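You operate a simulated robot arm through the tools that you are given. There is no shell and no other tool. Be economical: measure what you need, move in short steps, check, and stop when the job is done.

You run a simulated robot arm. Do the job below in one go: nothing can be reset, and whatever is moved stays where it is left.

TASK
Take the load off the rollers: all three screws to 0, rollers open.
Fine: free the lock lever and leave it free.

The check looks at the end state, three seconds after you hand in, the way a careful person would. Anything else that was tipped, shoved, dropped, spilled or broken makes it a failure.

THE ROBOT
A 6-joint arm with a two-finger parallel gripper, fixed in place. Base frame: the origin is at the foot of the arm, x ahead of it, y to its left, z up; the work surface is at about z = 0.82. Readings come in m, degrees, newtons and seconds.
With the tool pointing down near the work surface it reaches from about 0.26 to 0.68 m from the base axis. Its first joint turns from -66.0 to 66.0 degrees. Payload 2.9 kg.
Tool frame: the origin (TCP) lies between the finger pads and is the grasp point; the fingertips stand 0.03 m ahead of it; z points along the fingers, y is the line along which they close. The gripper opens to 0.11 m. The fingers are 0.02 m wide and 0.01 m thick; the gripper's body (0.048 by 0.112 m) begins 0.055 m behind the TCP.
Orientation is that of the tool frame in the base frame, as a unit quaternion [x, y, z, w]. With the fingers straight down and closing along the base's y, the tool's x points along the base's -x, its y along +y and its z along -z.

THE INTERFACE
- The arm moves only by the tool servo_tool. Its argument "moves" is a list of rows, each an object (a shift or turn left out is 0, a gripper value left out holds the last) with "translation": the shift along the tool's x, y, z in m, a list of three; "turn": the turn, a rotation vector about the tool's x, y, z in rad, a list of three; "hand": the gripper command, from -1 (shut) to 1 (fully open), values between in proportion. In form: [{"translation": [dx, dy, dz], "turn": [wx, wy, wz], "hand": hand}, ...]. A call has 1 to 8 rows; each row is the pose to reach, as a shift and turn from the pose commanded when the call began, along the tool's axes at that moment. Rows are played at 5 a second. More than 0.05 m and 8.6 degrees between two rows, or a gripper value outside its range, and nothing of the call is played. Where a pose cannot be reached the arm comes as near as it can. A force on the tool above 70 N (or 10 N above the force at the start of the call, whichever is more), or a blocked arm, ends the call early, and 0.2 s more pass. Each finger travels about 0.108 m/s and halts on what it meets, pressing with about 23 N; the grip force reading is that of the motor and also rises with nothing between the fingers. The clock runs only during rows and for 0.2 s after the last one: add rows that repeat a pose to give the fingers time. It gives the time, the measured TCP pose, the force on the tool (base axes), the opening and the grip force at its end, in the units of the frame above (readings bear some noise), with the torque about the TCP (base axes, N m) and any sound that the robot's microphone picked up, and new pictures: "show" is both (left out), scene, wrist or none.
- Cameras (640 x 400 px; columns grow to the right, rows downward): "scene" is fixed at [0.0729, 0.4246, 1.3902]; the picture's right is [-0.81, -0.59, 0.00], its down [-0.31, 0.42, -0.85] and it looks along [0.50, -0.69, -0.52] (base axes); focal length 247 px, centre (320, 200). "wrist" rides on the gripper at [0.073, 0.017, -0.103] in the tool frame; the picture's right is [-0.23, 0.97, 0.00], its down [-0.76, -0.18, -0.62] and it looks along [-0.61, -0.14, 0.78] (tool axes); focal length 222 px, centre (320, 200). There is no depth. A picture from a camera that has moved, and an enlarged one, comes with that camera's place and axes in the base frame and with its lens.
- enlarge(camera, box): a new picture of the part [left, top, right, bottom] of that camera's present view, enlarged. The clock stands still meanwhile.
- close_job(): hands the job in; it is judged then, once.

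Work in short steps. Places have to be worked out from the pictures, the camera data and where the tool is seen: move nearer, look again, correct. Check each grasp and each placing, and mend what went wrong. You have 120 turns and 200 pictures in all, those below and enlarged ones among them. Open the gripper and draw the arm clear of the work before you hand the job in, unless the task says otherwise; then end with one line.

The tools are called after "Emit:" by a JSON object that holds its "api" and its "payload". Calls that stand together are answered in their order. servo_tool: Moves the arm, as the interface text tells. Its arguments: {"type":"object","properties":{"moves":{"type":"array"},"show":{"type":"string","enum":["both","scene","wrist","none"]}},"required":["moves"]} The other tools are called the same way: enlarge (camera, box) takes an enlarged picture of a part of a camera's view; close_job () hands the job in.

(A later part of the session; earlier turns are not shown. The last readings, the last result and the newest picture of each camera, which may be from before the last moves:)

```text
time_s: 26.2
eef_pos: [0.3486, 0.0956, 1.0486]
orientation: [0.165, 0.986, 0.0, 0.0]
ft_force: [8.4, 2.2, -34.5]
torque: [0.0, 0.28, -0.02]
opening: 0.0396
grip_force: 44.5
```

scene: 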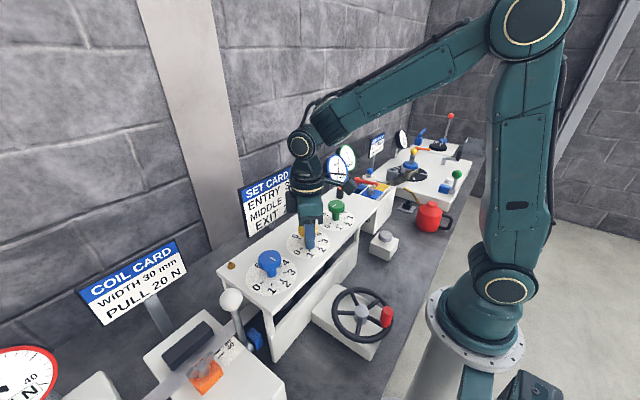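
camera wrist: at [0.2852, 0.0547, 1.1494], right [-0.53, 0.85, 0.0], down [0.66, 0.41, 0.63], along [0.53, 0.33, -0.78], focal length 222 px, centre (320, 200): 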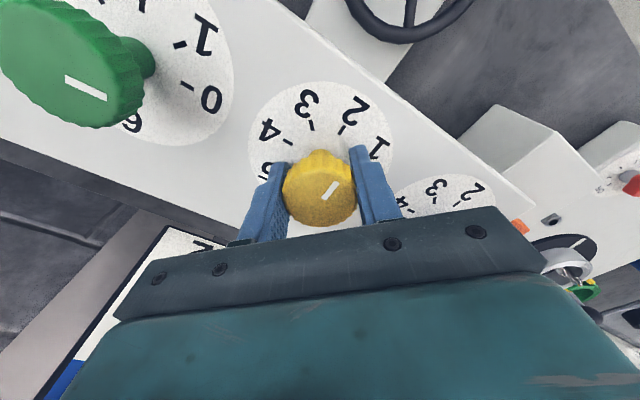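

It's following. I turn the remaining 0.46 rad and look.

Emit:
{"api": "servo_tool", "payload": {"moves": [{"turn": [0, 0, 0.14]}, {"turn": [0, 0, 0.28]}, {"turn": [0, 0, 0.42]}, {"turn": [0, 0, 0.46]}, {"turn": [0, 0, 0.46]}], "show": "wrist"}}

Emit:
{"api": "enlarge", "payload": {"camera": "wrist", "box": [220, 70, 420, 250]}}

```text
time_s: 27.4
eef_pos: [0.3494, 0.0978, 1.048]
orientation: [0.384, 0.923, 0.0, 0.001]
ft_force: [-4.4, 17.0, -26.1]
torque: [0.22, 0.54, 0.02]
opening: 0.0394
grip_force: 45.1
camera wrist: at [0.309, 0.16, 1.1514], right [0.85, 0.53, 0.0], down [0.41, -0.67, 0.62], along [0.33, -0.53, -0.78], focal length 222 px, centre (320, 200)
```

wrist: 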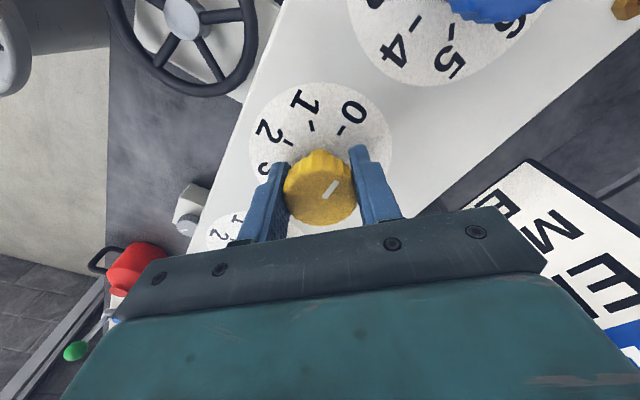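

```text
2.22 times, centred on (320, 160) of wrist
camera zoom: at [0.309, 0.16, 1.1514], right [0.85, 0.53, 0.0], down [0.41, -0.67, 0.62], along [0.33, -0.53, -0.78], focal length 494 px, centre (320, 289)
```

zoom: 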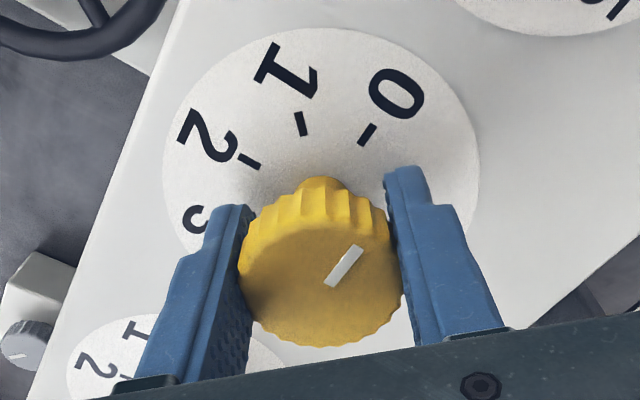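

The pointer reads about 0. I release, rise and rotate back to verify.

Emit:
{"api": "servo_tool", "payload": {"moves": [{"hand": 0.1}, {"hand": 0.3}, {"translation": [0, 0, -0.04], "hand": 0.3}, {"translation": [0, 0, -0.06], "turn": [0, 0, -0.14], "hand": 0.3}, {"translation": [0, 0, -0.06], "turn": [0, 0, -0.28], "hand": 0.3}, {"translation": [0, 0, -0.06], "turn": [0, 0, -0.42], "hand": 0.3}, {"translation": [0, 0, -0.06], "turn": [0, 0, -0.56], "hand": 0.3}, {"translation": [0, 0, -0.06], "turn": [0, 0, -0.7], "hand": 0.3}], "show": "wrist"}}

Emit:
{"api": "enlarge", "payload": {"camera": "wrist", "box": [240, 30, 400, 170]}}

```text
time_s: 29.2
eef_pos: [0.3491, 0.0954, 1.1081]
orientation: [0.044, 0.999, 0.0, 0.002]
ft_force: [0.0, -0.1, 0.2]
torque: [-0.03, 0.0, -0.01]
opening: 0.0712
grip_force: 0.0
camera wrist: at [0.2779, 0.1187, 1.2114], right [0.31, 0.95, 0.0], down [0.74, -0.24, 0.63], along [0.59, -0.19, -0.78], focal length 222 px, centre (320, 200)
```

wrist: 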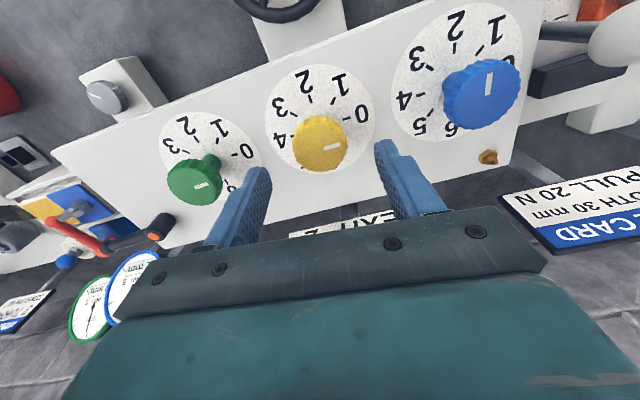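

```text
2.86 times, centred on (320, 100) of wrist
camera zoom: at [0.2779, 0.1187, 1.2114], right [0.31, 0.95, 0.0], down [0.74, -0.24, 0.63], along [0.59, -0.19, -0.78], focal length 635 px, centre (320, 486)
```

zoom: 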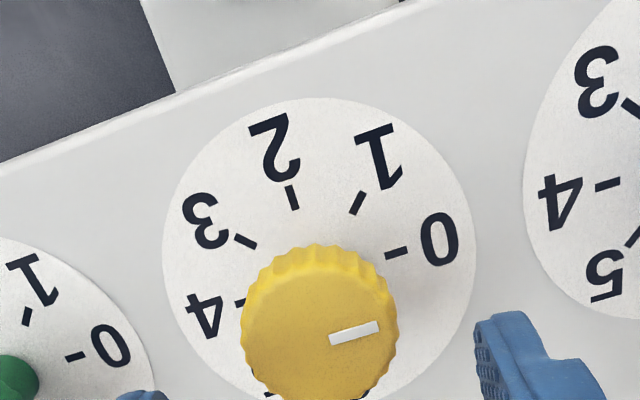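

Yellow is on 0. I move over blue (expected y≈0.207), pre-rotated again.

Emit:
{"api": "servo_tool", "payload": {"moves": [{"translation": [0.002, 0.02, -0.01], "turn": [0, 0, -0.12], "hand": 0.3}, {"translation": [0.004, 0.045, -0.01], "turn": [0, 0, -0.25], "hand": 0.3}, {"translation": [0.006, 0.07, -0.01], "turn": [0, 0, -0.38], "hand": 0.3}, {"translation": [0.008, 0.095, -0.01], "turn": [0, 0, -0.5], "hand": 0.3}, {"translation": [0.0099, 0.1116, -0.01], "turn": [0, 0, -0.63], "hand": 0.3}, {"translation": [0.0099, 0.1116, -0.01], "turn": [0, 0, -0.76], "hand": 0.3}, {"translation": [0.0099, 0.1116, -0.01], "turn": [0, 0, -0.88], "hand": 0.3}, {"translation": [0.0099, 0.1116, -0.01], "turn": [0, 0, -0.88], "hand": 0.3}], "show": "wrist"}}

Emit:
{"api": "enlarge", "payload": {"camera": "wrist", "box": [240, 30, 400, 170]}}

```text
time_s: 31.0
eef_pos: [0.3487, 0.2072, 1.1192]
orientation: [-0.387, 0.922, -0.001, 0.002]
ft_force: [-0.1, -0.7, -1.2]
torque: [-0.02, 0.0, 0.0]
opening: 0.0714
grip_force: 0.0
camera wrist: at [0.2852, 0.1673, 1.2219], right [-0.53, 0.85, 0.0], down [0.66, 0.42, 0.63], along [0.53, 0.33, -0.78], focal length 222 px, centre (320, 200)
```

wrist: 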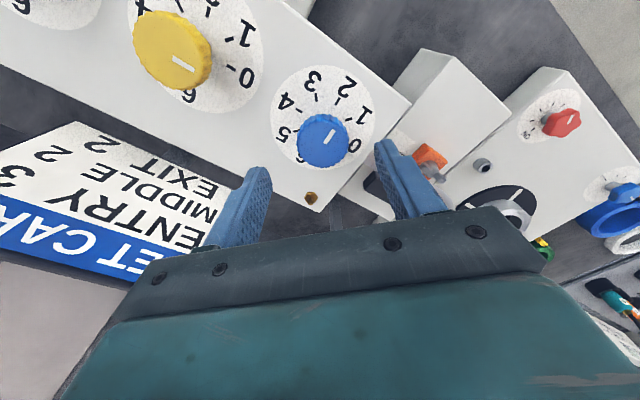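

```text
2.86 times, centred on (320, 100) of wrist
camera zoom: at [0.2852, 0.1673, 1.2219], right [-0.53, 0.85, 0.0], down [0.66, 0.42, 0.63], along [0.53, 0.33, -0.78], focal length 635 px, centre (320, 486)
```

zoom: 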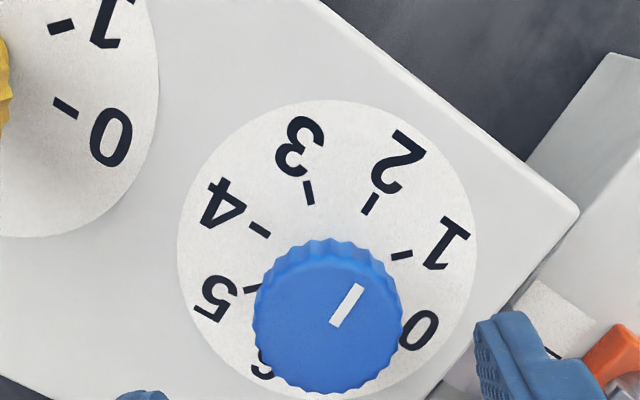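

Blue also points at 2 (about 91° from 0), centred near (0.348, 0.209). I descend and grip.

Emit:
{"api": "servo_tool", "payload": {"moves": [{"translation": [-0.001, 0.002, 0.02], "hand": 0.3}, {"translation": [-0.001, 0.002, 0.045], "hand": 0.3}, {"translation": [-0.001, 0.002, 0.071], "hand": 0.3}, {"translation": [-0.001, 0.002, 0.071], "hand": -0.15}, {"translation": [-0.001, 0.002, 0.071], "hand": -0.4}, {"translation": [-0.001, 0.002, 0.071], "hand": -0.4}]}}

```text
time_s: 32.4
eef_pos: [0.3484, 0.2069, 1.0461]
orientation: [-0.384, 0.923, 0.0, 0.003]
ft_force: [5.5, -6.5, -7.5]
torque: [0.55, -0.75, -0.02]
opening: 0.0394
grip_force: 45.1
camera wrist: at [0.2837, 0.1682, 1.1496], right [-0.53, 0.85, 0.0], down [0.66, 0.41, 0.63], along [0.53, 0.33, -0.78], focal length 222 px, centre (320, 200)
```

scene: 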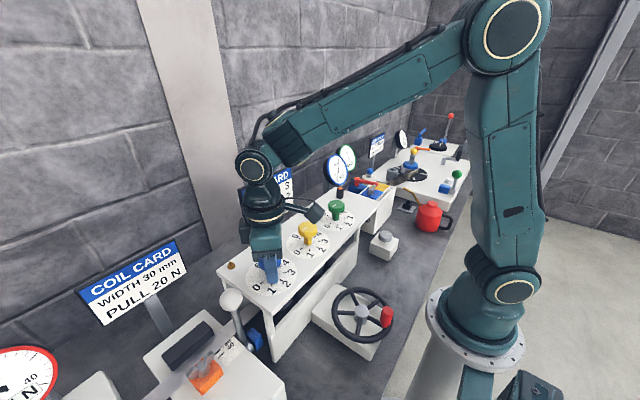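
wrist: 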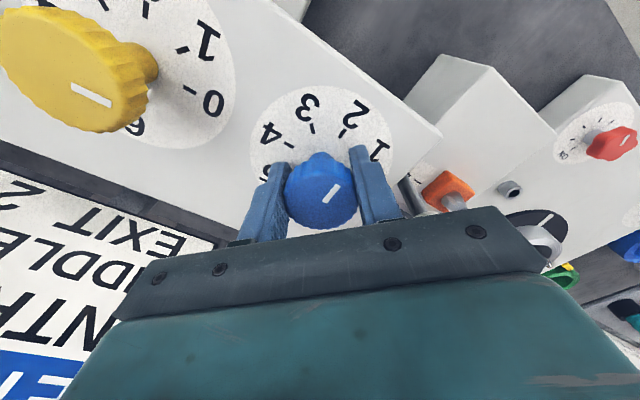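

The grip on blue is good. I turn clockwise 1.12 rad.

Emit:
{"api": "servo_tool", "payload": {"moves": [{"turn": [0, 0, 0.14], "hand": -0.6}, {"turn": [0, 0, 0.28], "hand": -0.6}, {"turn": [0, 0, 0.42], "hand": -0.6}, {"turn": [0, 0, 0.56], "hand": -0.6}, {"turn": [0, 0, 0.7], "hand": -0.6}, {"turn": [0, 0, 0.84], "hand": -0.6}, {"turn": [0, 0, 0.98], "hand": -0.6}, {"turn": [0, 0, 1.12], "hand": -0.6}], "show": "none"}}

```text
time_s: 34.2
eef_pos: [0.3463, 0.2106, 1.0465]
orientation: [0.162, 0.987, 0.001, -0.001]
ft_force: [-11.6, 27.2, -27.4]
torque: [-0.41, 0.13, 0.06]
opening: 0.0395
grip_force: 44.3
```

It's turning with moderate side load. I finish the remaining 0.46 rad and check.

Emit:
{"api": "servo_tool", "payload": {"moves": [{"turn": [0, 0, 0.14]}, {"turn": [0, 0, 0.28]}, {"turn": [0, 0, 0.42]}, {"turn": [0, 0, 0.46]}, {"turn": [0, 0, 0.46]}], "show": "wrist"}}

Emit:
{"api": "enlarge", "payload": {"camera": "wrist", "box": [220, 70, 420, 250]}}

```text
time_s: 35.4
eef_pos: [0.3477, 0.2122, 1.0491]
orientation: [0.382, 0.924, 0.003, 0.002]
ft_force: [4.9, 35.7, -26.0]
torque: [-0.35, 0.42, 0.08]
opening: 0.0393
grip_force: 44.7
camera wrist: at [0.3081, 0.2749, 1.1513], right [0.85, 0.53, 0.01], down [0.41, -0.67, 0.62], along [0.33, -0.53, -0.78], focal length 222 px, centre (320, 200)
```

wrist: 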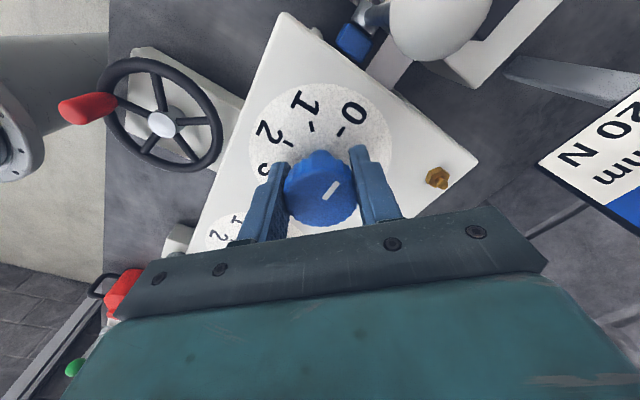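

```text
2.22 times, centred on (320, 160) of wrist
camera zoom: at [0.3081, 0.2749, 1.1513], right [0.85, 0.53, 0.01], down [0.41, -0.67, 0.62], along [0.33, -0.53, -0.78], focal length 494 px, centre (320, 289)
```

zoom: 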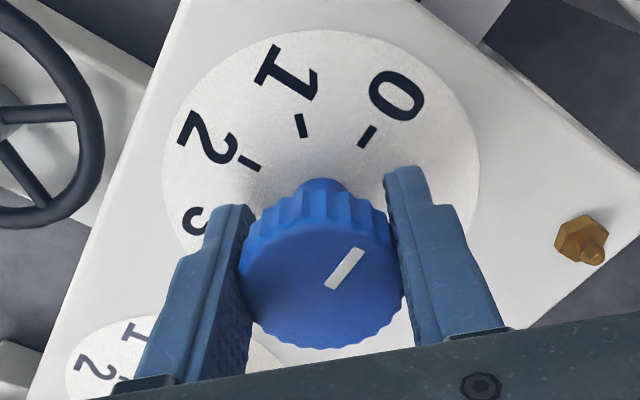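

The pointer reads the same as yellow did at 0. I release, rise, rotate back and verify.

Emit:
{"api": "servo_tool", "payload": {"moves": [{"hand": 0.1}, {"hand": 0.3}, {"translation": [0, 0, -0.04], "hand": 0.3}, {"translation": [0, 0, -0.08], "turn": [0, 0, -0.14], "hand": 0.3}, {"translation": [0, 0, -0.1], "turn": [0, 0, -0.28], "hand": 0.3}, {"translation": [0, 0, -0.12], "turn": [0, 0, -0.42], "hand": 0.3}, {"translation": [0, 0, -0.14], "turn": [0, 0, -0.56], "hand": 0.3}, {"translation": [0, 0, -0.14], "turn": [0, 0, -0.7], "hand": 0.3}]}}

Emit:
{"api": "enlarge", "payload": {"camera": "wrist", "box": [180, 20, 420, 200]}}

Emit:
{"api": "enlarge", "payload": {"camera": "scene", "box": [210, 160, 410, 360]}}

```text
time_s: 37.2
eef_pos: [0.3481, 0.2096, 1.1879]
orientation: [0.044, 0.999, 0.0, 0.002]
ft_force: [0.3, -0.1, 0.7]
torque: [0.0, 0.0, 0.02]
opening: 0.0714
grip_force: 0.0
camera wrist: at [0.2772, 0.2327, 1.2906], right [0.31, 0.95, 0.0], down [0.74, -0.24, 0.63], along [0.6, -0.19, -0.78], focal length 222 px, centre (320, 200)
```

scene: 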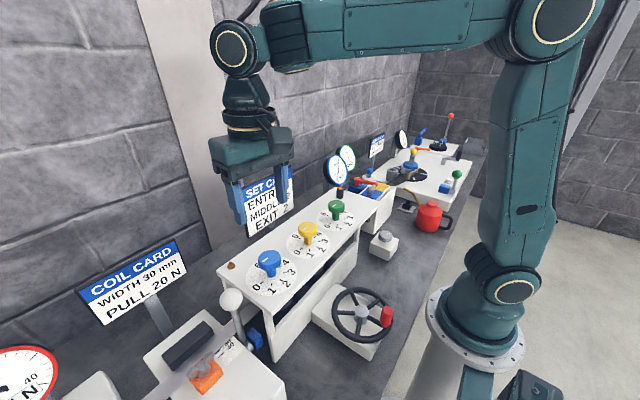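
wrist: 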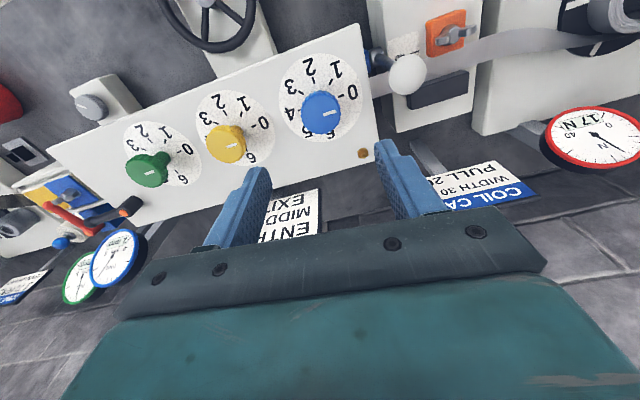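

```text
2.22 times, centred on (300, 110) of wrist
camera zoom: at [0.2772, 0.2327, 1.2906], right [0.31, 0.95, 0.0], down [0.74, -0.24, 0.63], along [0.6, -0.19, -0.78], focal length 494 px, centre (364, 400)
```

zoom: 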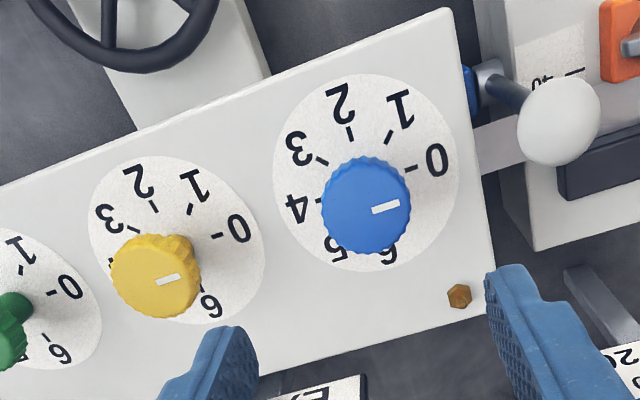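

```text
2.00 times, centred on (310, 260) of scene
camera zoom: at [0.0729, 0.4246, 1.3902], right [-0.81, -0.59, 0.0], down [-0.31, 0.42, -0.85], along [0.5, -0.69, -0.52], focal length 494 px, centre (340, 80)
```

zoom: 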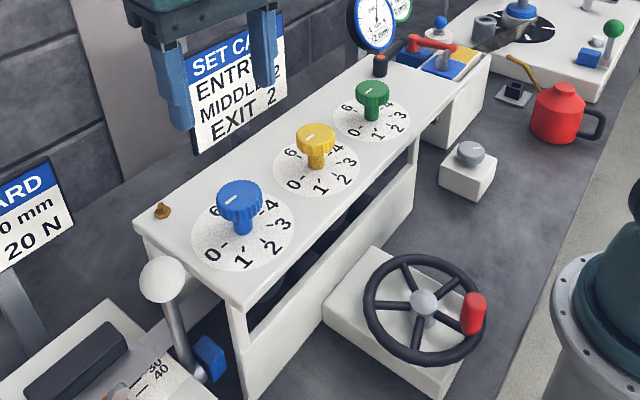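

All three pointers lie on 0. The lever with the white ball beside the leveller might be the roller opener, so I inspect it and the rollers.

Emit:
{"api": "enlarge", "payload": {"camera": "scene", "box": [180, 270, 300, 390]}}

Emit:
{"api": "enlarge", "payload": {"camera": "scene", "box": [260, 220, 380, 360]}}

Emit:
{"api": "enlarge", "payload": {"camera": "wrist", "box": [340, 0, 500, 140]}}

```text
3.33 times, centred on (240, 330) of scene
camera zoom: at [0.0729, 0.4246, 1.3902], right [-0.81, -0.59, 0.0], down [-0.31, 0.42, -0.85], along [0.5, -0.69, -0.52], focal length 824 px, centre (587, -233)
```

zoom: 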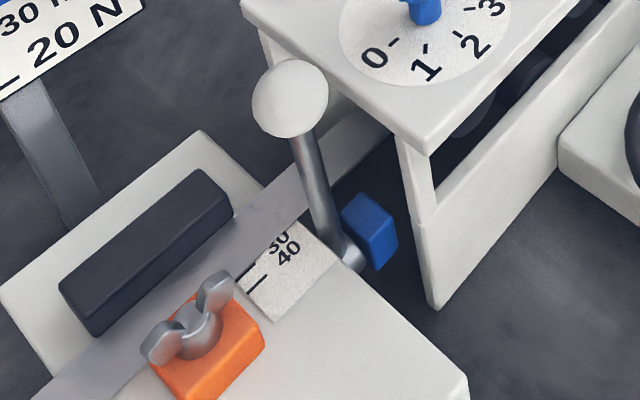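

```text
2.86 times, centred on (320, 290) of scene
camera zoom: at [0.0729, 0.4246, 1.3902], right [-0.81, -0.59, 0.0], down [-0.31, 0.42, -0.85], along [0.5, -0.69, -0.52], focal length 706 px, centre (320, -57)
```

zoom: 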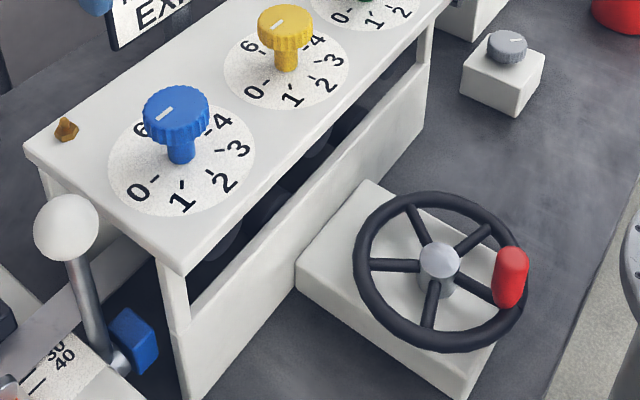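

```text
2.86 times, centred on (420, 70) of wrist
camera zoom: at [0.2772, 0.2327, 1.2906], right [0.31, 0.95, 0.0], down [0.74, -0.24, 0.63], along [0.6, -0.19, -0.78], focal length 635 px, centre (34, 571)
```

zoom: 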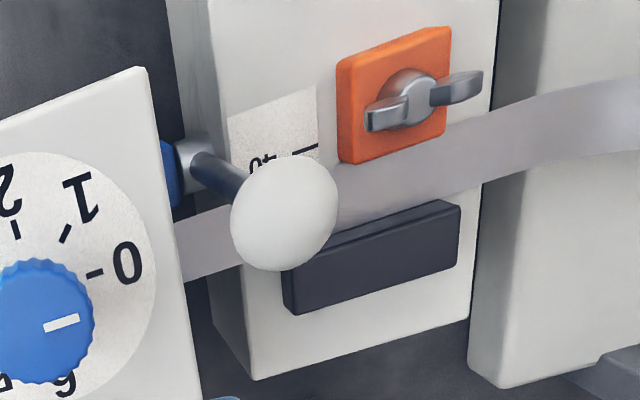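

Lever geometry: pivot near (0.34, 0.296, 0.915), ball at (0.342, 0.30, 1.046), standing upright on the leveller's end. I move the wrist camera to y≈0.45 looking back along -y to see what it does and how the rollers stand.

Emit:
{"api": "servo_tool", "payload": {"moves": [{"translation": [0.002, 0.025, -0.01], "turn": [0, 0, 0.14]}, {"translation": [0.004, 0.05, -0.02], "turn": [0, 0, 0.28]}, {"translation": [0.006, 0.075, -0.02], "turn": [0, 0, 0.42]}, {"translation": [0.008, 0.1, -0.02], "turn": [0, 0, 0.56]}, {"translation": [0.01, 0.125, -0.02], "turn": [0, 0, 0.7]}, {"translation": [0.012, 0.15, -0.02], "turn": [0, 0, 0.84]}, {"translation": [0.015, 0.175, -0.02], "turn": [0, 0, 0.98]}, {"translation": [0.0176, 0.199, -0.02], "turn": [0, 0, 1.12]}]}}

```text
time_s: 39.0
eef_pos: [0.3484, 0.4097, 1.2097]
orientation: [0.57, 0.822, 0.001, 0.001]
ft_force: [-0.2, -0.4, 0.1]
torque: [-0.02, 0.01, 0.0]
opening: 0.0714
grip_force: 0.0
camera wrist: at [0.3379, 0.4831, 1.3128], right [0.99, 0.13, 0.0], down [0.1, -0.78, 0.62], along [0.08, -0.62, -0.78], focal length 222 px, centre (320, 200)
```

scene: 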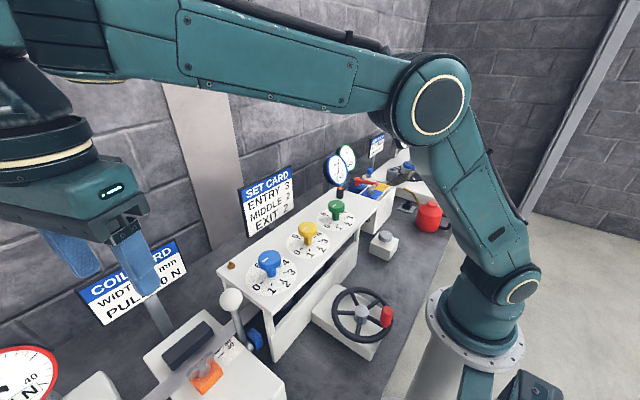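
wrist: 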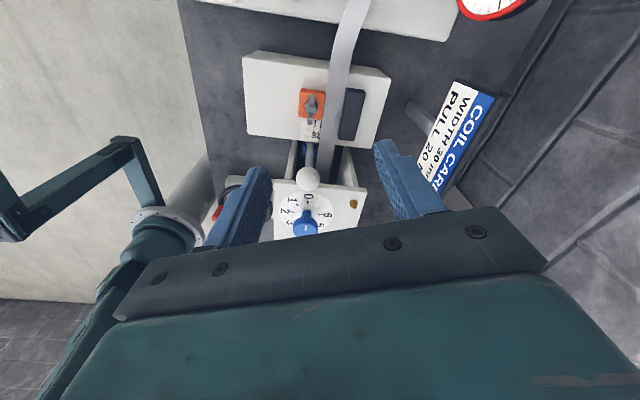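

I enlarge the present view of the lever area.

Emit:
{"api": "enlarge", "payload": {"camera": "wrist", "box": [250, 70, 400, 220]}}

Emit:
{"api": "enlarge", "payload": {"camera": "scene", "box": [200, 260, 290, 360]}}

```text
2.67 times, centred on (325, 145) of wrist
camera zoom: at [0.3379, 0.4831, 1.3128], right [0.99, 0.13, 0.0], down [0.1, -0.78, 0.62], along [0.08, -0.62, -0.78], focal length 592 px, centre (307, 347)
```

zoom: 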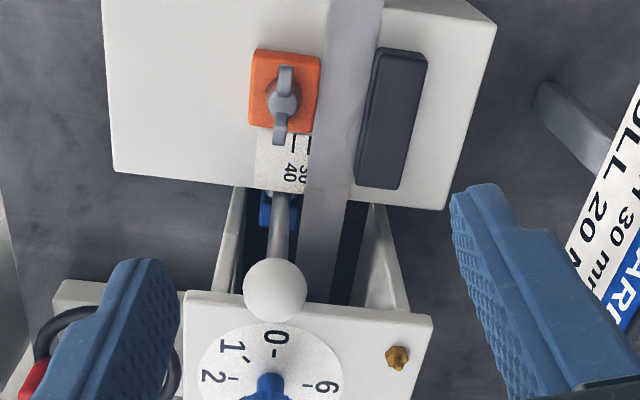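

```text
4.00 times, centred on (245, 310) of scene
camera zoom: at [0.0729, 0.4246, 1.3901], right [-0.81, -0.59, 0.0], down [-0.31, 0.42, -0.85], along [0.5, -0.69, -0.52], focal length 989 px, centre (620, -240)
```

zoom: 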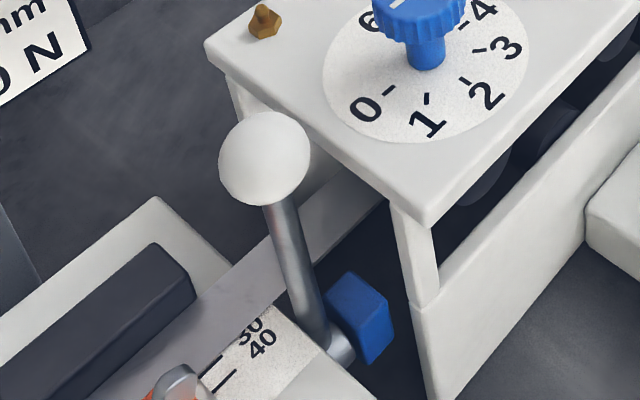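

I take a tight view of the rollers through the side opening.

Emit:
{"api": "enlarge", "payload": {"camera": "scene", "box": [265, 220, 365, 330]}}

```text
3.64 times, centred on (315, 275) of scene
camera zoom: at [0.0729, 0.4246, 1.3901], right [-0.81, -0.59, 0.0], down [-0.31, 0.42, -0.85], along [0.5, -0.69, -0.52], focal length 899 px, centre (338, -73)
```

zoom: 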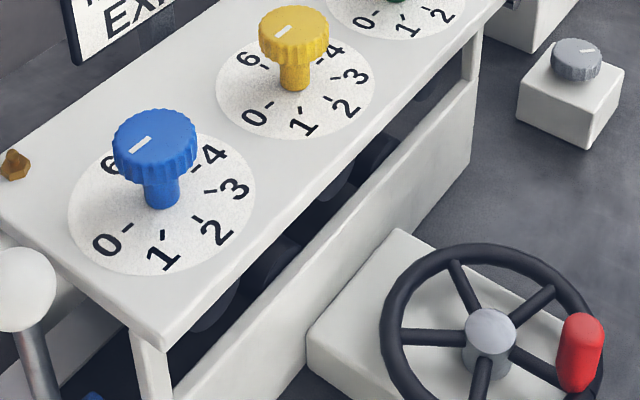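

I lower the wrist camera for a flatter look into the leveller's entry end.

Emit:
{"api": "servo_tool", "payload": {"moves": [{"translation": [0.02, 0.004, 0.03], "turn": [0, 0, 0.09]}, {"translation": [0.04, 0.008, 0.06], "turn": [0, 0, 0.18]}, {"translation": [0.06, 0.012, 0.09], "turn": [0, 0, 0.27]}, {"translation": [0.069, 0.015, 0.12], "turn": [0, 0, 0.36]}, {"translation": [0.069, 0.015, 0.15], "turn": [0, 0, 0.36]}, {"translation": [0.069, 0.015, 0.15], "turn": [0, 0, 0.36]}]}}

Emit:
{"api": "enlarge", "payload": {"camera": "wrist", "box": [240, 60, 400, 200]}}

```text
time_s: 40.4
eef_pos: [0.3375, 0.4788, 1.0562]
orientation: [0.707, 0.707, 0.002, 0.001]
ft_force: [0.5, 0.2, -0.6]
torque: [-0.01, 0.01, 0.0]
opening: 0.0716
grip_force: 0.1
camera wrist: at [0.3543, 0.5515, 1.16], right [0.97, -0.23, 0.0], down [-0.18, -0.76, 0.62], along [-0.14, -0.61, -0.78], focal length 222 px, centre (320, 200)
```

scene: 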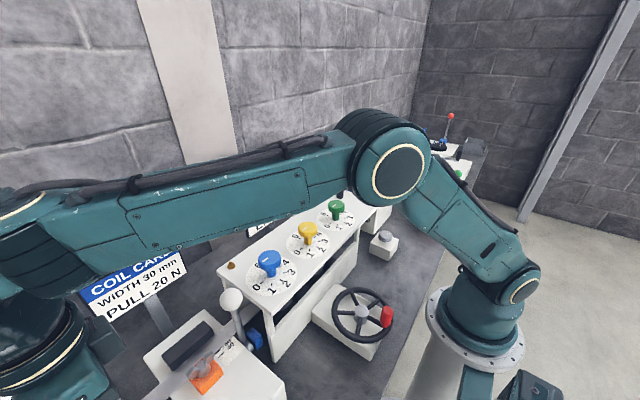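
wrist: 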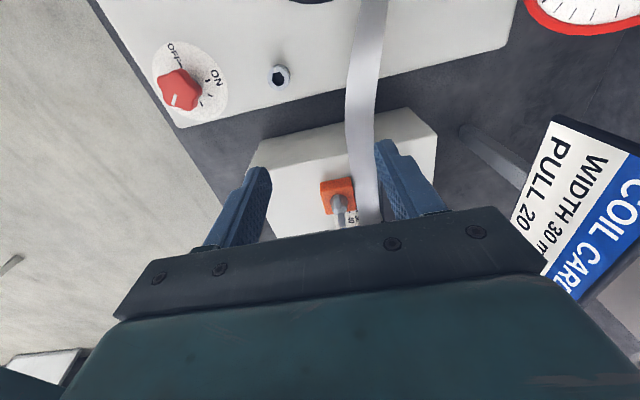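

```text
2.86 times, centred on (320, 130) of wrist
camera zoom: at [0.3543, 0.5515, 1.16], right [0.97, -0.23, 0.0], down [-0.18, -0.76, 0.62], along [-0.14, -0.61, -0.78], focal length 635 px, centre (320, 400)
```

zoom: 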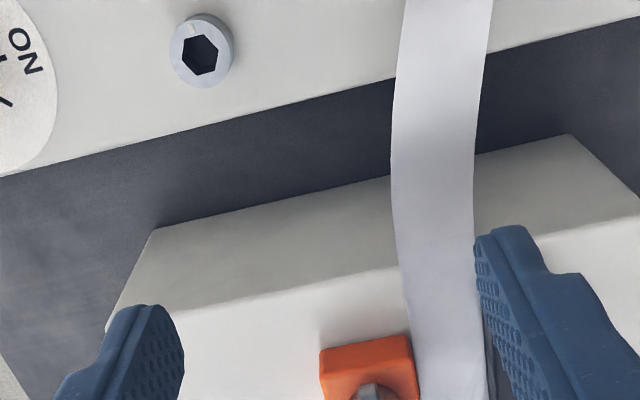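

The wrist camera can't look flat into the machine, so I use the scene camera as reference. I take a tight crop of the rollers before testing the lever.

Emit:
{"api": "enlarge", "payload": {"camera": "scene", "box": [270, 260, 320, 310]}}

Emit:
{"api": "enlarge", "payload": {"camera": "scene", "box": [310, 220, 360, 270]}}

```text
8.00 times, centred on (295, 285) of scene
camera zoom: at [0.0729, 0.4246, 1.3902], right [-0.81, -0.59, 0.0], down [-0.31, 0.42, -0.85], along [0.5, -0.69, -0.52], focal length 1978 px, centre (520, -480)
```

zoom: 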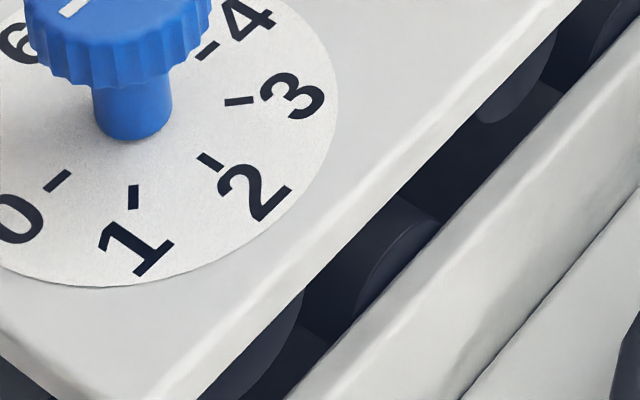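

```text
8.00 times, centred on (335, 245) of scene
camera zoom: at [0.0729, 0.4246, 1.3902], right [-0.81, -0.59, 0.0], down [-0.31, 0.42, -0.85], along [0.5, -0.69, -0.52], focal length 1978 px, centre (200, -160)
```

zoom: 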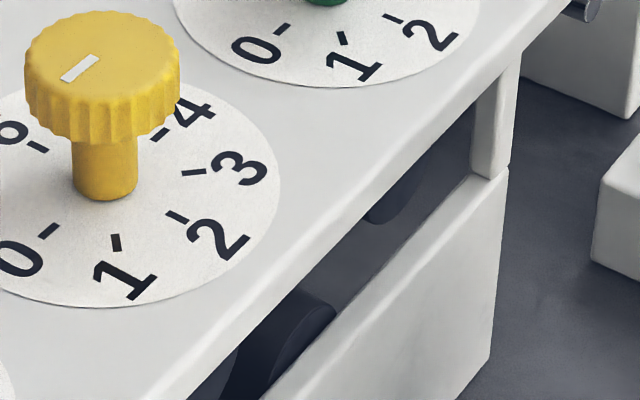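

I bring the gripper (closing along x already) above the white ball to straddle it.

Emit:
{"api": "servo_tool", "payload": {"moves": [{"translation": [0, 0, -0.04], "hand": 0.5}, {"translation": [-0.02, 0.001, -0.08], "hand": 0.5}, {"translation": [-0.06, 0.002, -0.1], "hand": 0.5}, {"translation": [-0.1, 0.003, -0.1], "hand": 0.5}, {"translation": [-0.14, 0.004, -0.1], "hand": 0.5}, {"translation": [-0.178, 0.004, -0.1], "hand": 0.5}, {"translation": [-0.178, 0.004, -0.1], "hand": 0.5}]}}

Emit:
{"api": "enlarge", "payload": {"camera": "scene", "box": [180, 210, 300, 360]}}

```text
time_s: 42.0
eef_pos: [0.3405, 0.2982, 1.1562]
orientation: [0.706, 0.708, 0.002, 0.001]
ft_force: [-0.7, 0.4, 1.1]
torque: [0.0, -0.01, 0.0]
opening: 0.0825
grip_force: 0.0
camera wrist: at [0.3568, 0.3705, 1.2606], right [0.97, -0.23, 0.0], down [-0.18, -0.76, 0.62], along [-0.14, -0.61, -0.78], focal length 222 px, centre (320, 200)
```

scene: 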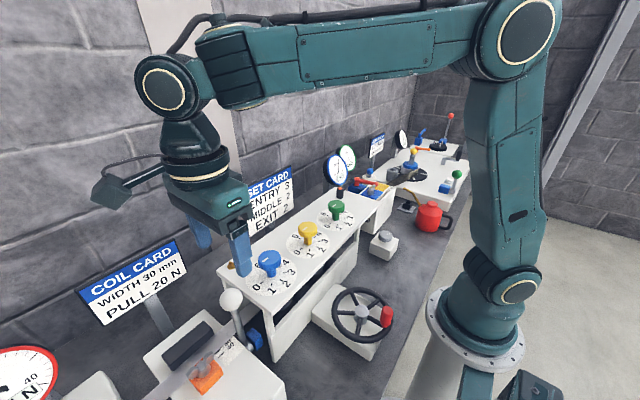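
wrist: 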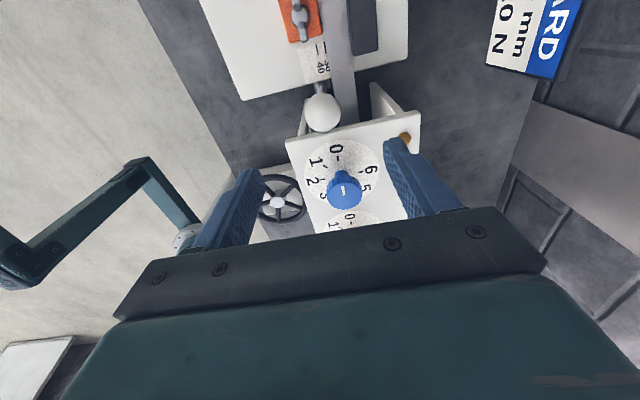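

```text
2.67 times, centred on (240, 285) of scene
camera zoom: at [0.0729, 0.4245, 1.3902], right [-0.81, -0.59, 0.0], down [-0.31, 0.42, -0.85], along [0.5, -0.69, -0.52], focal length 659 px, centre (533, -27)
```

zoom: 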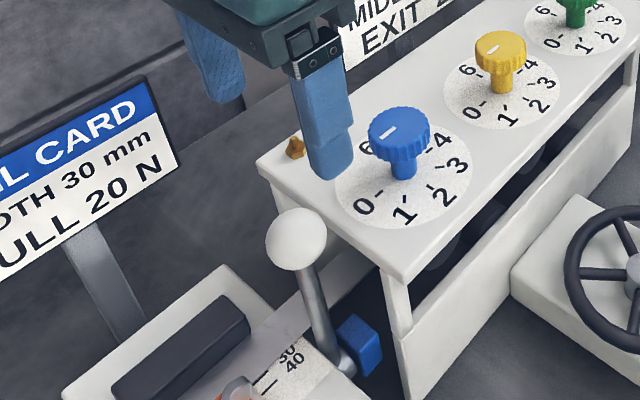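

The ball is at about (0.342, 0.304, 1.045). I descend to straddle it.

Emit:
{"api": "servo_tool", "payload": {"moves": [{"translation": [0.006, 0.0015, 0.035]}, {"translation": [0.006, 0.0015, 0.07]}, {"translation": [0.006, 0.0015, 0.098]}, {"translation": [0.006, 0.0015, 0.098]}]}}

Emit:
{"api": "enlarge", "payload": {"camera": "scene", "box": [180, 240, 300, 360]}}

```text
time_s: 43.0
eef_pos: [0.3418, 0.3063, 1.0608]
orientation: [0.707, 0.707, 0.002, 0.001]
ft_force: [0.0, 0.2, 0.4]
torque: [0.01, 0.02, 0.01]
opening: 0.0825
grip_force: 0.2
camera wrist: at [0.3579, 0.3794, 1.1641], right [0.97, -0.23, 0.0], down [-0.18, -0.76, 0.62], along [-0.14, -0.61, -0.78], focal length 222 px, centre (320, 200)
```

scene: 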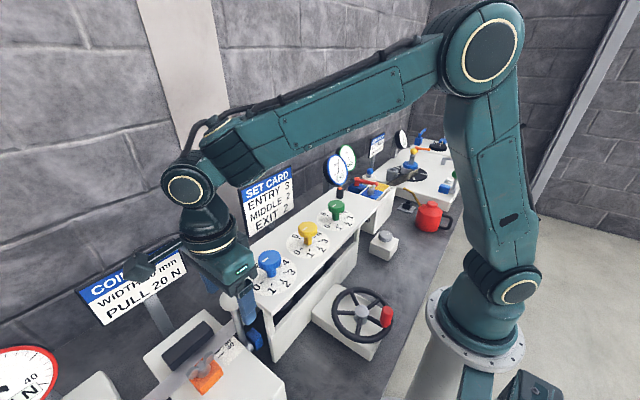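
wrist: 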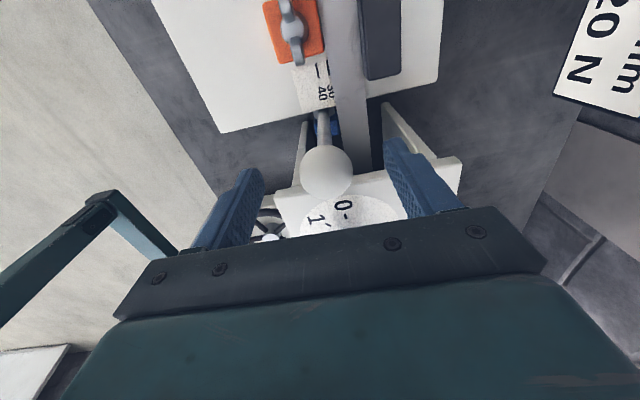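

```text
3.33 times, centred on (240, 300) of scene
camera zoom: at [0.0729, 0.4246, 1.3902], right [-0.81, -0.59, 0.0], down [-0.31, 0.42, -0.85], along [0.5, -0.69, -0.52], focal length 824 px, centre (587, -133)
```

zoom: 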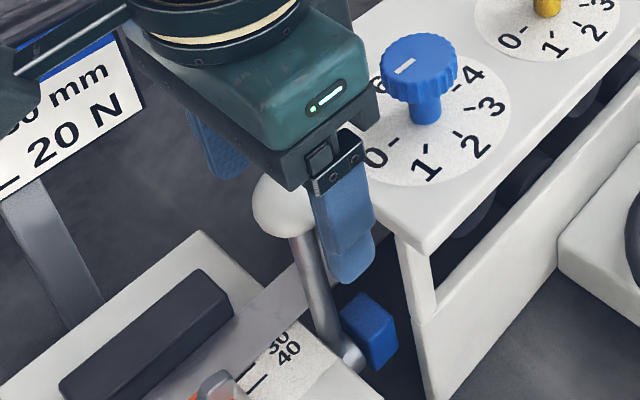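

The ball sits between the fingers. I narrow the gap and pull gently toward -x (away from the strip), watching force.

Emit:
{"api": "servo_tool", "payload": {"moves": [{"translation": [0.002, 0.001, 0.008], "hand": 0.0}, {"translation": [0.002, 0.001, 0.008], "hand": 0.0}, {"translation": [0.002, -0.01, 0.008], "hand": 0.0}, {"translation": [0.002, -0.02, 0.01], "hand": 0.0}, {"translation": [0.002, -0.028, 0.011], "hand": 0.0}, {"translation": [0.002, -0.028, 0.011], "hand": 0.0}]}}

Emit:
{"api": "enlarge", "payload": {"camera": "scene", "box": [180, 240, 300, 360]}}

```text
time_s: 44.4
eef_pos: [0.3149, 0.3087, 1.0494]
orientation: [0.706, 0.708, 0.002, 0.0]
ft_force: [1.0, 0.2, 0.8]
torque: [-0.03, -0.02, -0.02]
opening: 0.0555
grip_force: 0.8
camera wrist: at [0.3309, 0.3812, 1.1525], right [0.97, -0.23, 0.0], down [-0.18, -0.76, 0.62], along [-0.14, -0.61, -0.78], focal length 222 px, centre (320, 200)
```

scene: 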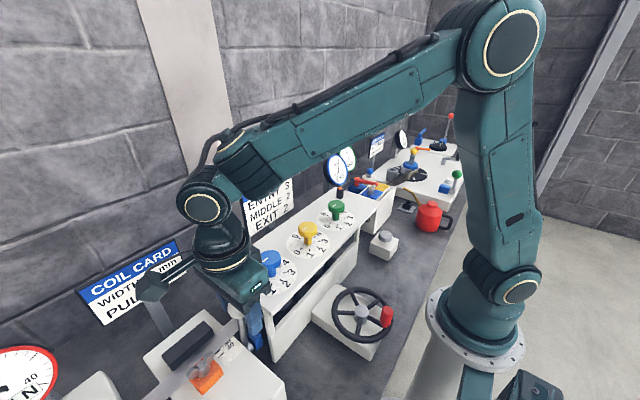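
wrist: 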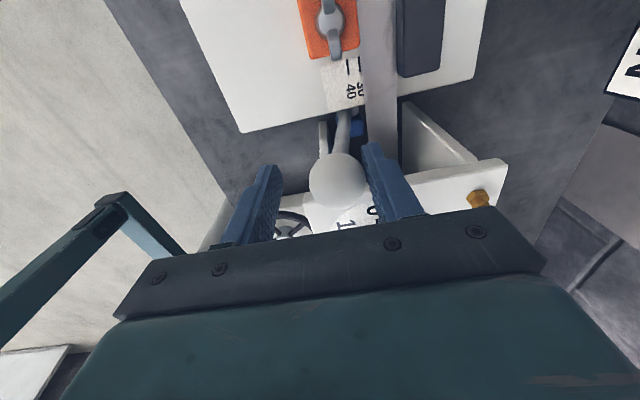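

```text
3.33 times, centred on (240, 300) of scene
camera zoom: at [0.0729, 0.4246, 1.3902], right [-0.81, -0.59, 0.0], down [-0.31, 0.42, -0.85], along [0.5, -0.69, -0.52], focal length 824 px, centre (587, -133)
```

zoom: 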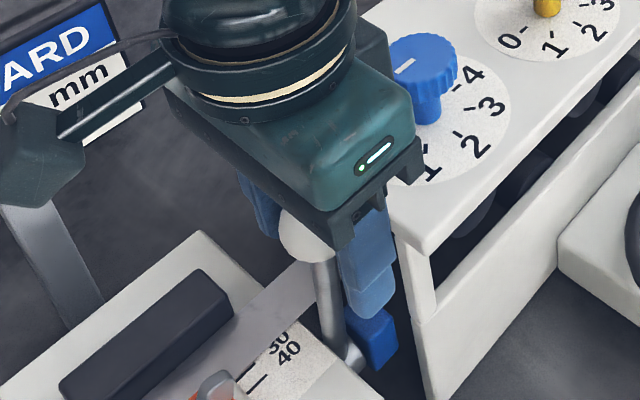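

The lever moves freely toward -x. I compare the rollers with the reference crop.

Emit:
{"api": "enlarge", "payload": {"camera": "scene", "box": [270, 260, 320, 310]}}

```text
8.00 times, centred on (295, 285) of scene
camera zoom: at [0.0729, 0.4246, 1.3902], right [-0.81, -0.59, 0.0], down [-0.31, 0.42, -0.85], along [0.5, -0.69, -0.52], focal length 1978 px, centre (520, -480)
```

zoom: 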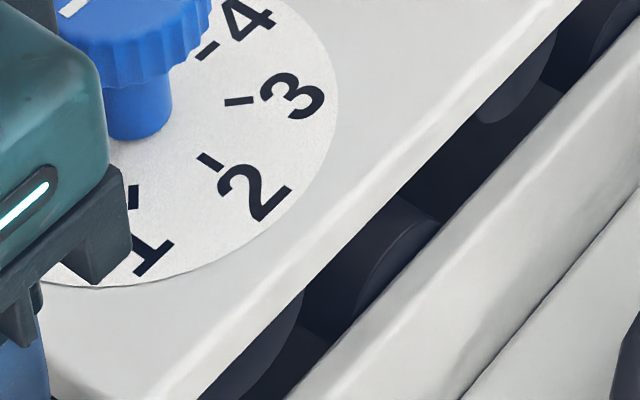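

No roller change yet at about 9°. I continue pulling the lever along its arc to about 40°.

Emit:
{"api": "servo_tool", "payload": {"moves": [{"translation": [0, -0.0155, 0.003]}, {"translation": [0, -0.0305, 0.008]}, {"translation": [0, -0.047, 0.016]}, {"translation": [0, -0.0655, 0.029]}, {"translation": [0, -0.0655, 0.029]}]}}

Emit:
{"api": "enlarge", "payload": {"camera": "scene", "box": [270, 260, 320, 310]}}

```text
time_s: 45.6
eef_pos: [0.2485, 0.3096, 1.0198]
orientation: [0.706, 0.708, 0.002, 0.002]
ft_force: [1.0, -0.2, -0.5]
torque: [0.03, -0.06, 0.02]
opening: 0.0554
grip_force: 0.1
camera wrist: at [0.2657, 0.3814, 1.1235], right [0.97, -0.23, 0.0], down [-0.18, -0.76, 0.62], along [-0.14, -0.61, -0.78], focal length 222 px, centre (320, 200)
```

scene: 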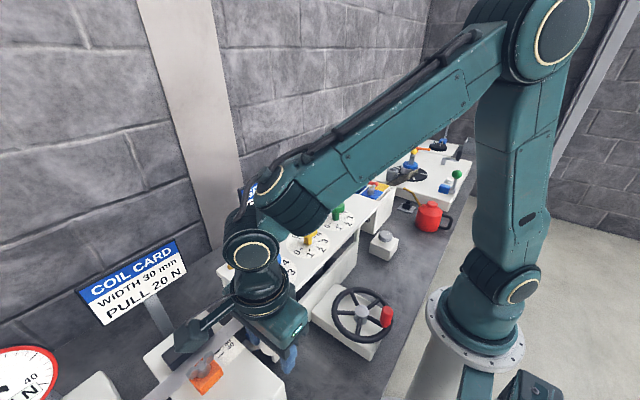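
wrist: 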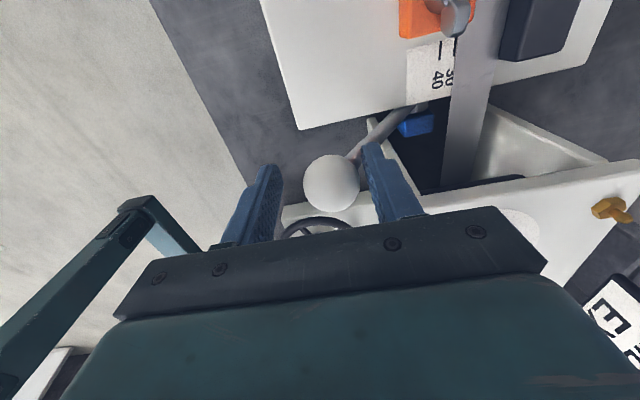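

```text
8.00 times, centred on (295, 285) of scene
camera zoom: at [0.0729, 0.4246, 1.3902], right [-0.81, -0.59, 0.0], down [-0.31, 0.42, -0.85], along [0.5, -0.69, -0.52], focal length 1978 px, centre (520, -480)
```

zoom: 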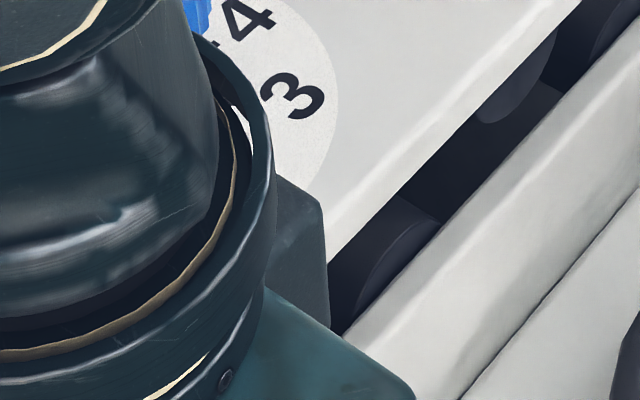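

Rollers look unchanged so far. The wrist view now shows into the entry end, so I enlarge it.

Emit:
{"api": "enlarge", "payload": {"camera": "wrist", "box": [330, 60, 630, 230]}}

```text
2.13 times, centred on (480, 145) of wrist
camera zoom: at [0.2657, 0.3814, 1.1235], right [0.97, -0.23, 0.0], down [-0.18, -0.76, 0.62], along [-0.14, -0.61, -0.78], focal length 474 px, centre (-21, 317)
```

zoom: 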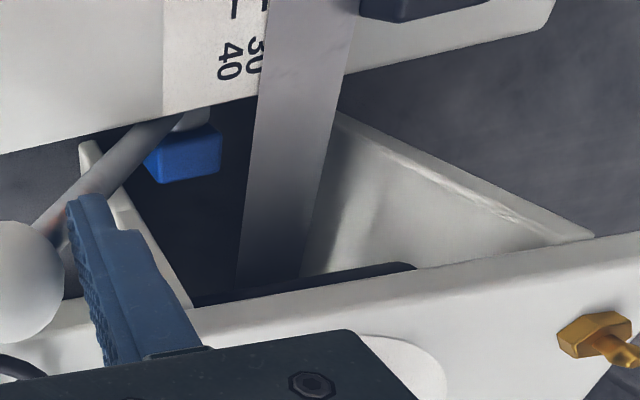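

I keep going in small steps toward the lever's stop.

Emit:
{"api": "servo_tool", "payload": {"moves": [{"translation": [0, -0.008, 0.008]}, {"translation": [0, -0.0165, 0.0165]}, {"translation": [0, -0.022, 0.024]}, {"translation": [0, -0.027, 0.032]}, {"translation": [0, -0.027, 0.032]}]}}

Emit:
{"api": "enlarge", "payload": {"camera": "scene", "box": [265, 220, 365, 330]}}

```text
time_s: 46.8
eef_pos: [0.2239, 0.3109, 0.9888]
orientation: [0.708, 0.706, 0.005, 0.001]
ft_force: [6.4, -1.5, 22.7]
torque: [-0.23, -0.81, -0.09]
opening: 0.0582
grip_force: 3.0
camera wrist: at [0.2402, 0.3819, 1.0926], right [0.97, -0.23, 0.01], down [-0.18, -0.76, 0.62], along [-0.14, -0.6, -0.79], focal length 222 px, centre (320, 200)
```

scene: 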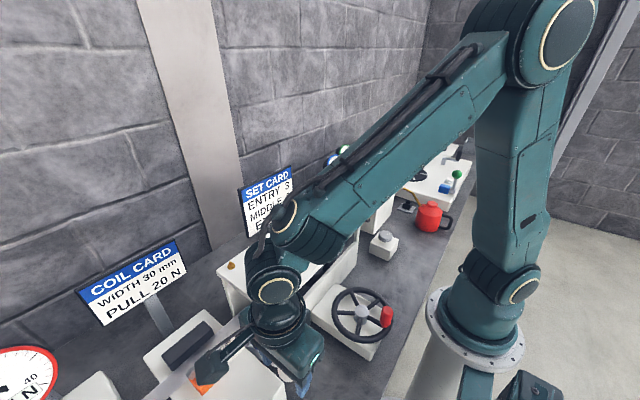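
wrist: 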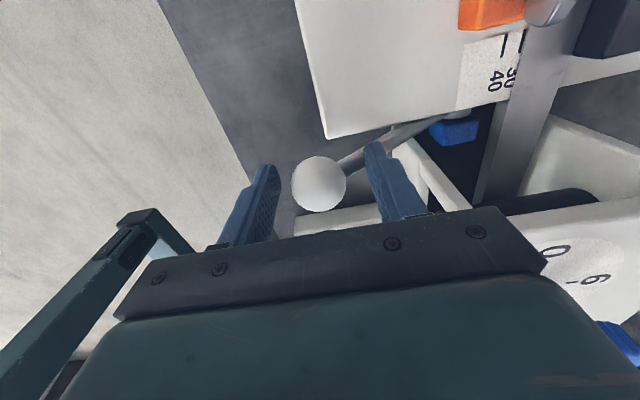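

```text
3.64 times, centred on (315, 275) of scene
camera zoom: at [0.0729, 0.4243, 1.3902], right [-0.81, -0.59, 0.0], down [-0.31, 0.42, -0.85], along [0.5, -0.69, -0.52], focal length 899 px, centre (338, -73)
```

zoom: 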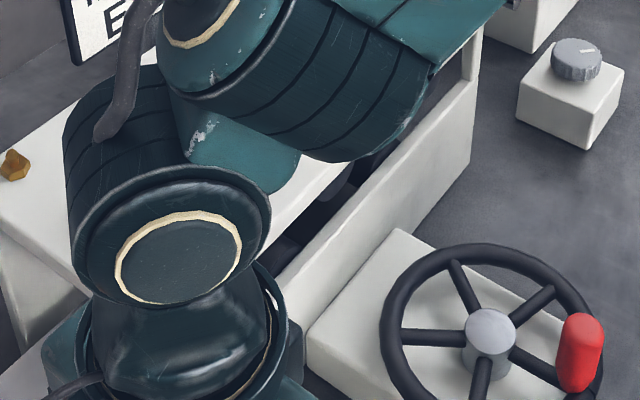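

Force on z shows the lever reached its stop at roughly 55°. I open, rise and look at the outcome.

Emit:
{"api": "servo_tool", "payload": {"moves": [{"translation": [0, 0, -0.005], "hand": 0.3}, {"translation": [0, 0, -0.03], "hand": 0.5}, {"translation": [0, 0, -0.07], "hand": 0.5}, {"translation": [0.02, 0, -0.11], "hand": 0.5}, {"translation": [0.05, 0, -0.15], "hand": 0.5}, {"translation": [0.09, 0, -0.17], "hand": 0.5}, {"translation": [0.13, 0.0, -0.19], "hand": 0.5}, {"translation": [0.13, 0.0, -0.19], "hand": 0.5}]}}

Emit:
{"api": "enlarge", "payload": {"camera": "scene", "box": [270, 260, 320, 310]}}

Emit:
{"api": "enlarge", "payload": {"camera": "scene", "box": [310, 220, 360, 270]}}

Emit:
{"api": "enlarge", "payload": {"camera": "scene", "box": [180, 240, 320, 380]}}

```text
time_s: 48.6
eef_pos: [0.2244, 0.4389, 1.1796]
orientation: [0.707, 0.708, 0.001, 0.001]
ft_force: [0.3, 0.0, -0.2]
torque: [0.02, -0.02, -0.02]
opening: 0.0827
grip_force: 0.1
camera wrist: at [0.2401, 0.5121, 1.2828], right [0.97, -0.23, 0.0], down [-0.18, -0.76, 0.62], along [-0.14, -0.61, -0.78], focal length 222 px, centre (320, 200)
```

scene: 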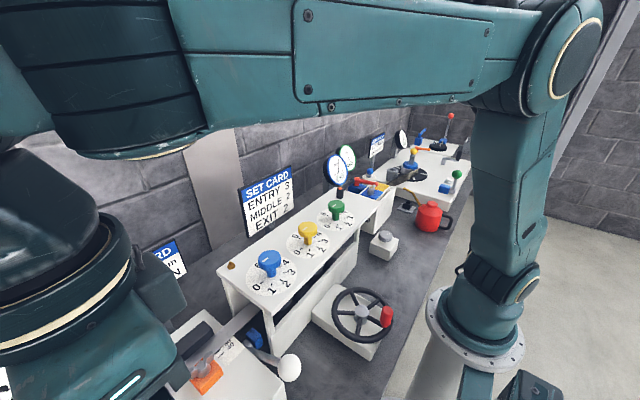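
wrist: 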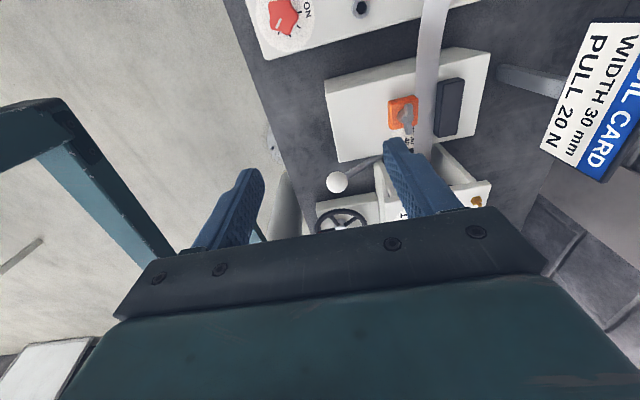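

```text
8.00 times, centred on (295, 285) of scene
camera zoom: at [0.0729, 0.4246, 1.3902], right [-0.81, -0.59, 0.0], down [-0.31, 0.42, -0.85], along [0.5, -0.69, -0.52], focal length 1978 px, centre (520, -480)
```

zoom: 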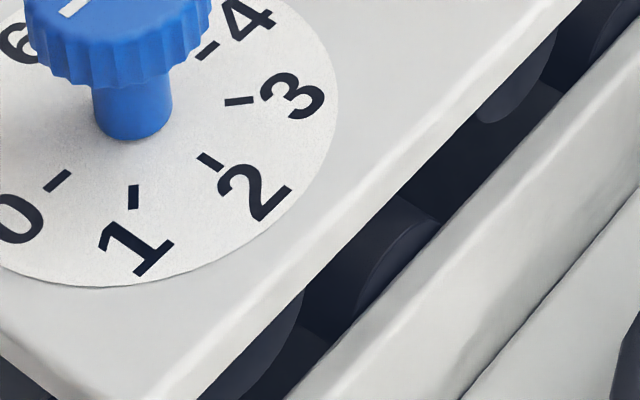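

```text
8.00 times, centred on (335, 245) of scene
camera zoom: at [0.0729, 0.4246, 1.3902], right [-0.81, -0.59, 0.0], down [-0.31, 0.42, -0.85], along [0.5, -0.69, -0.52], focal length 1978 px, centre (200, -160)
```

zoom: 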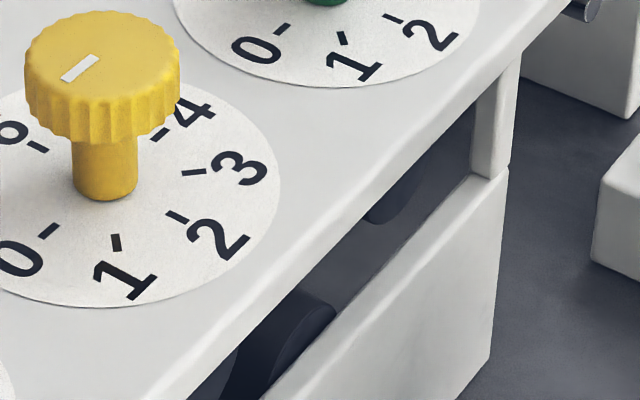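

```text
2.86 times, centred on (250, 310) of scene
camera zoom: at [0.0729, 0.4246, 1.3902], right [-0.81, -0.59, 0.0], down [-0.31, 0.42, -0.85], along [0.5, -0.69, -0.52], focal length 706 px, centre (520, -114)
```

zoom: 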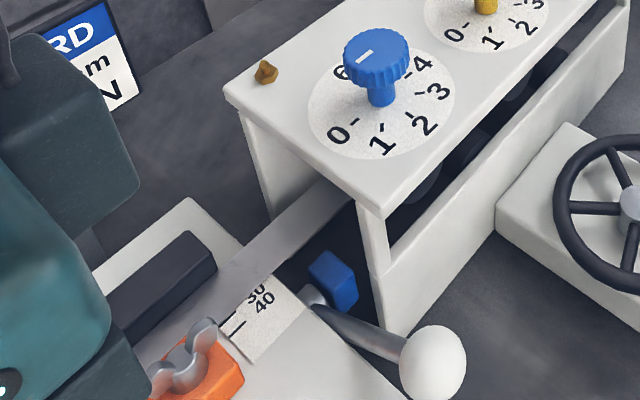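

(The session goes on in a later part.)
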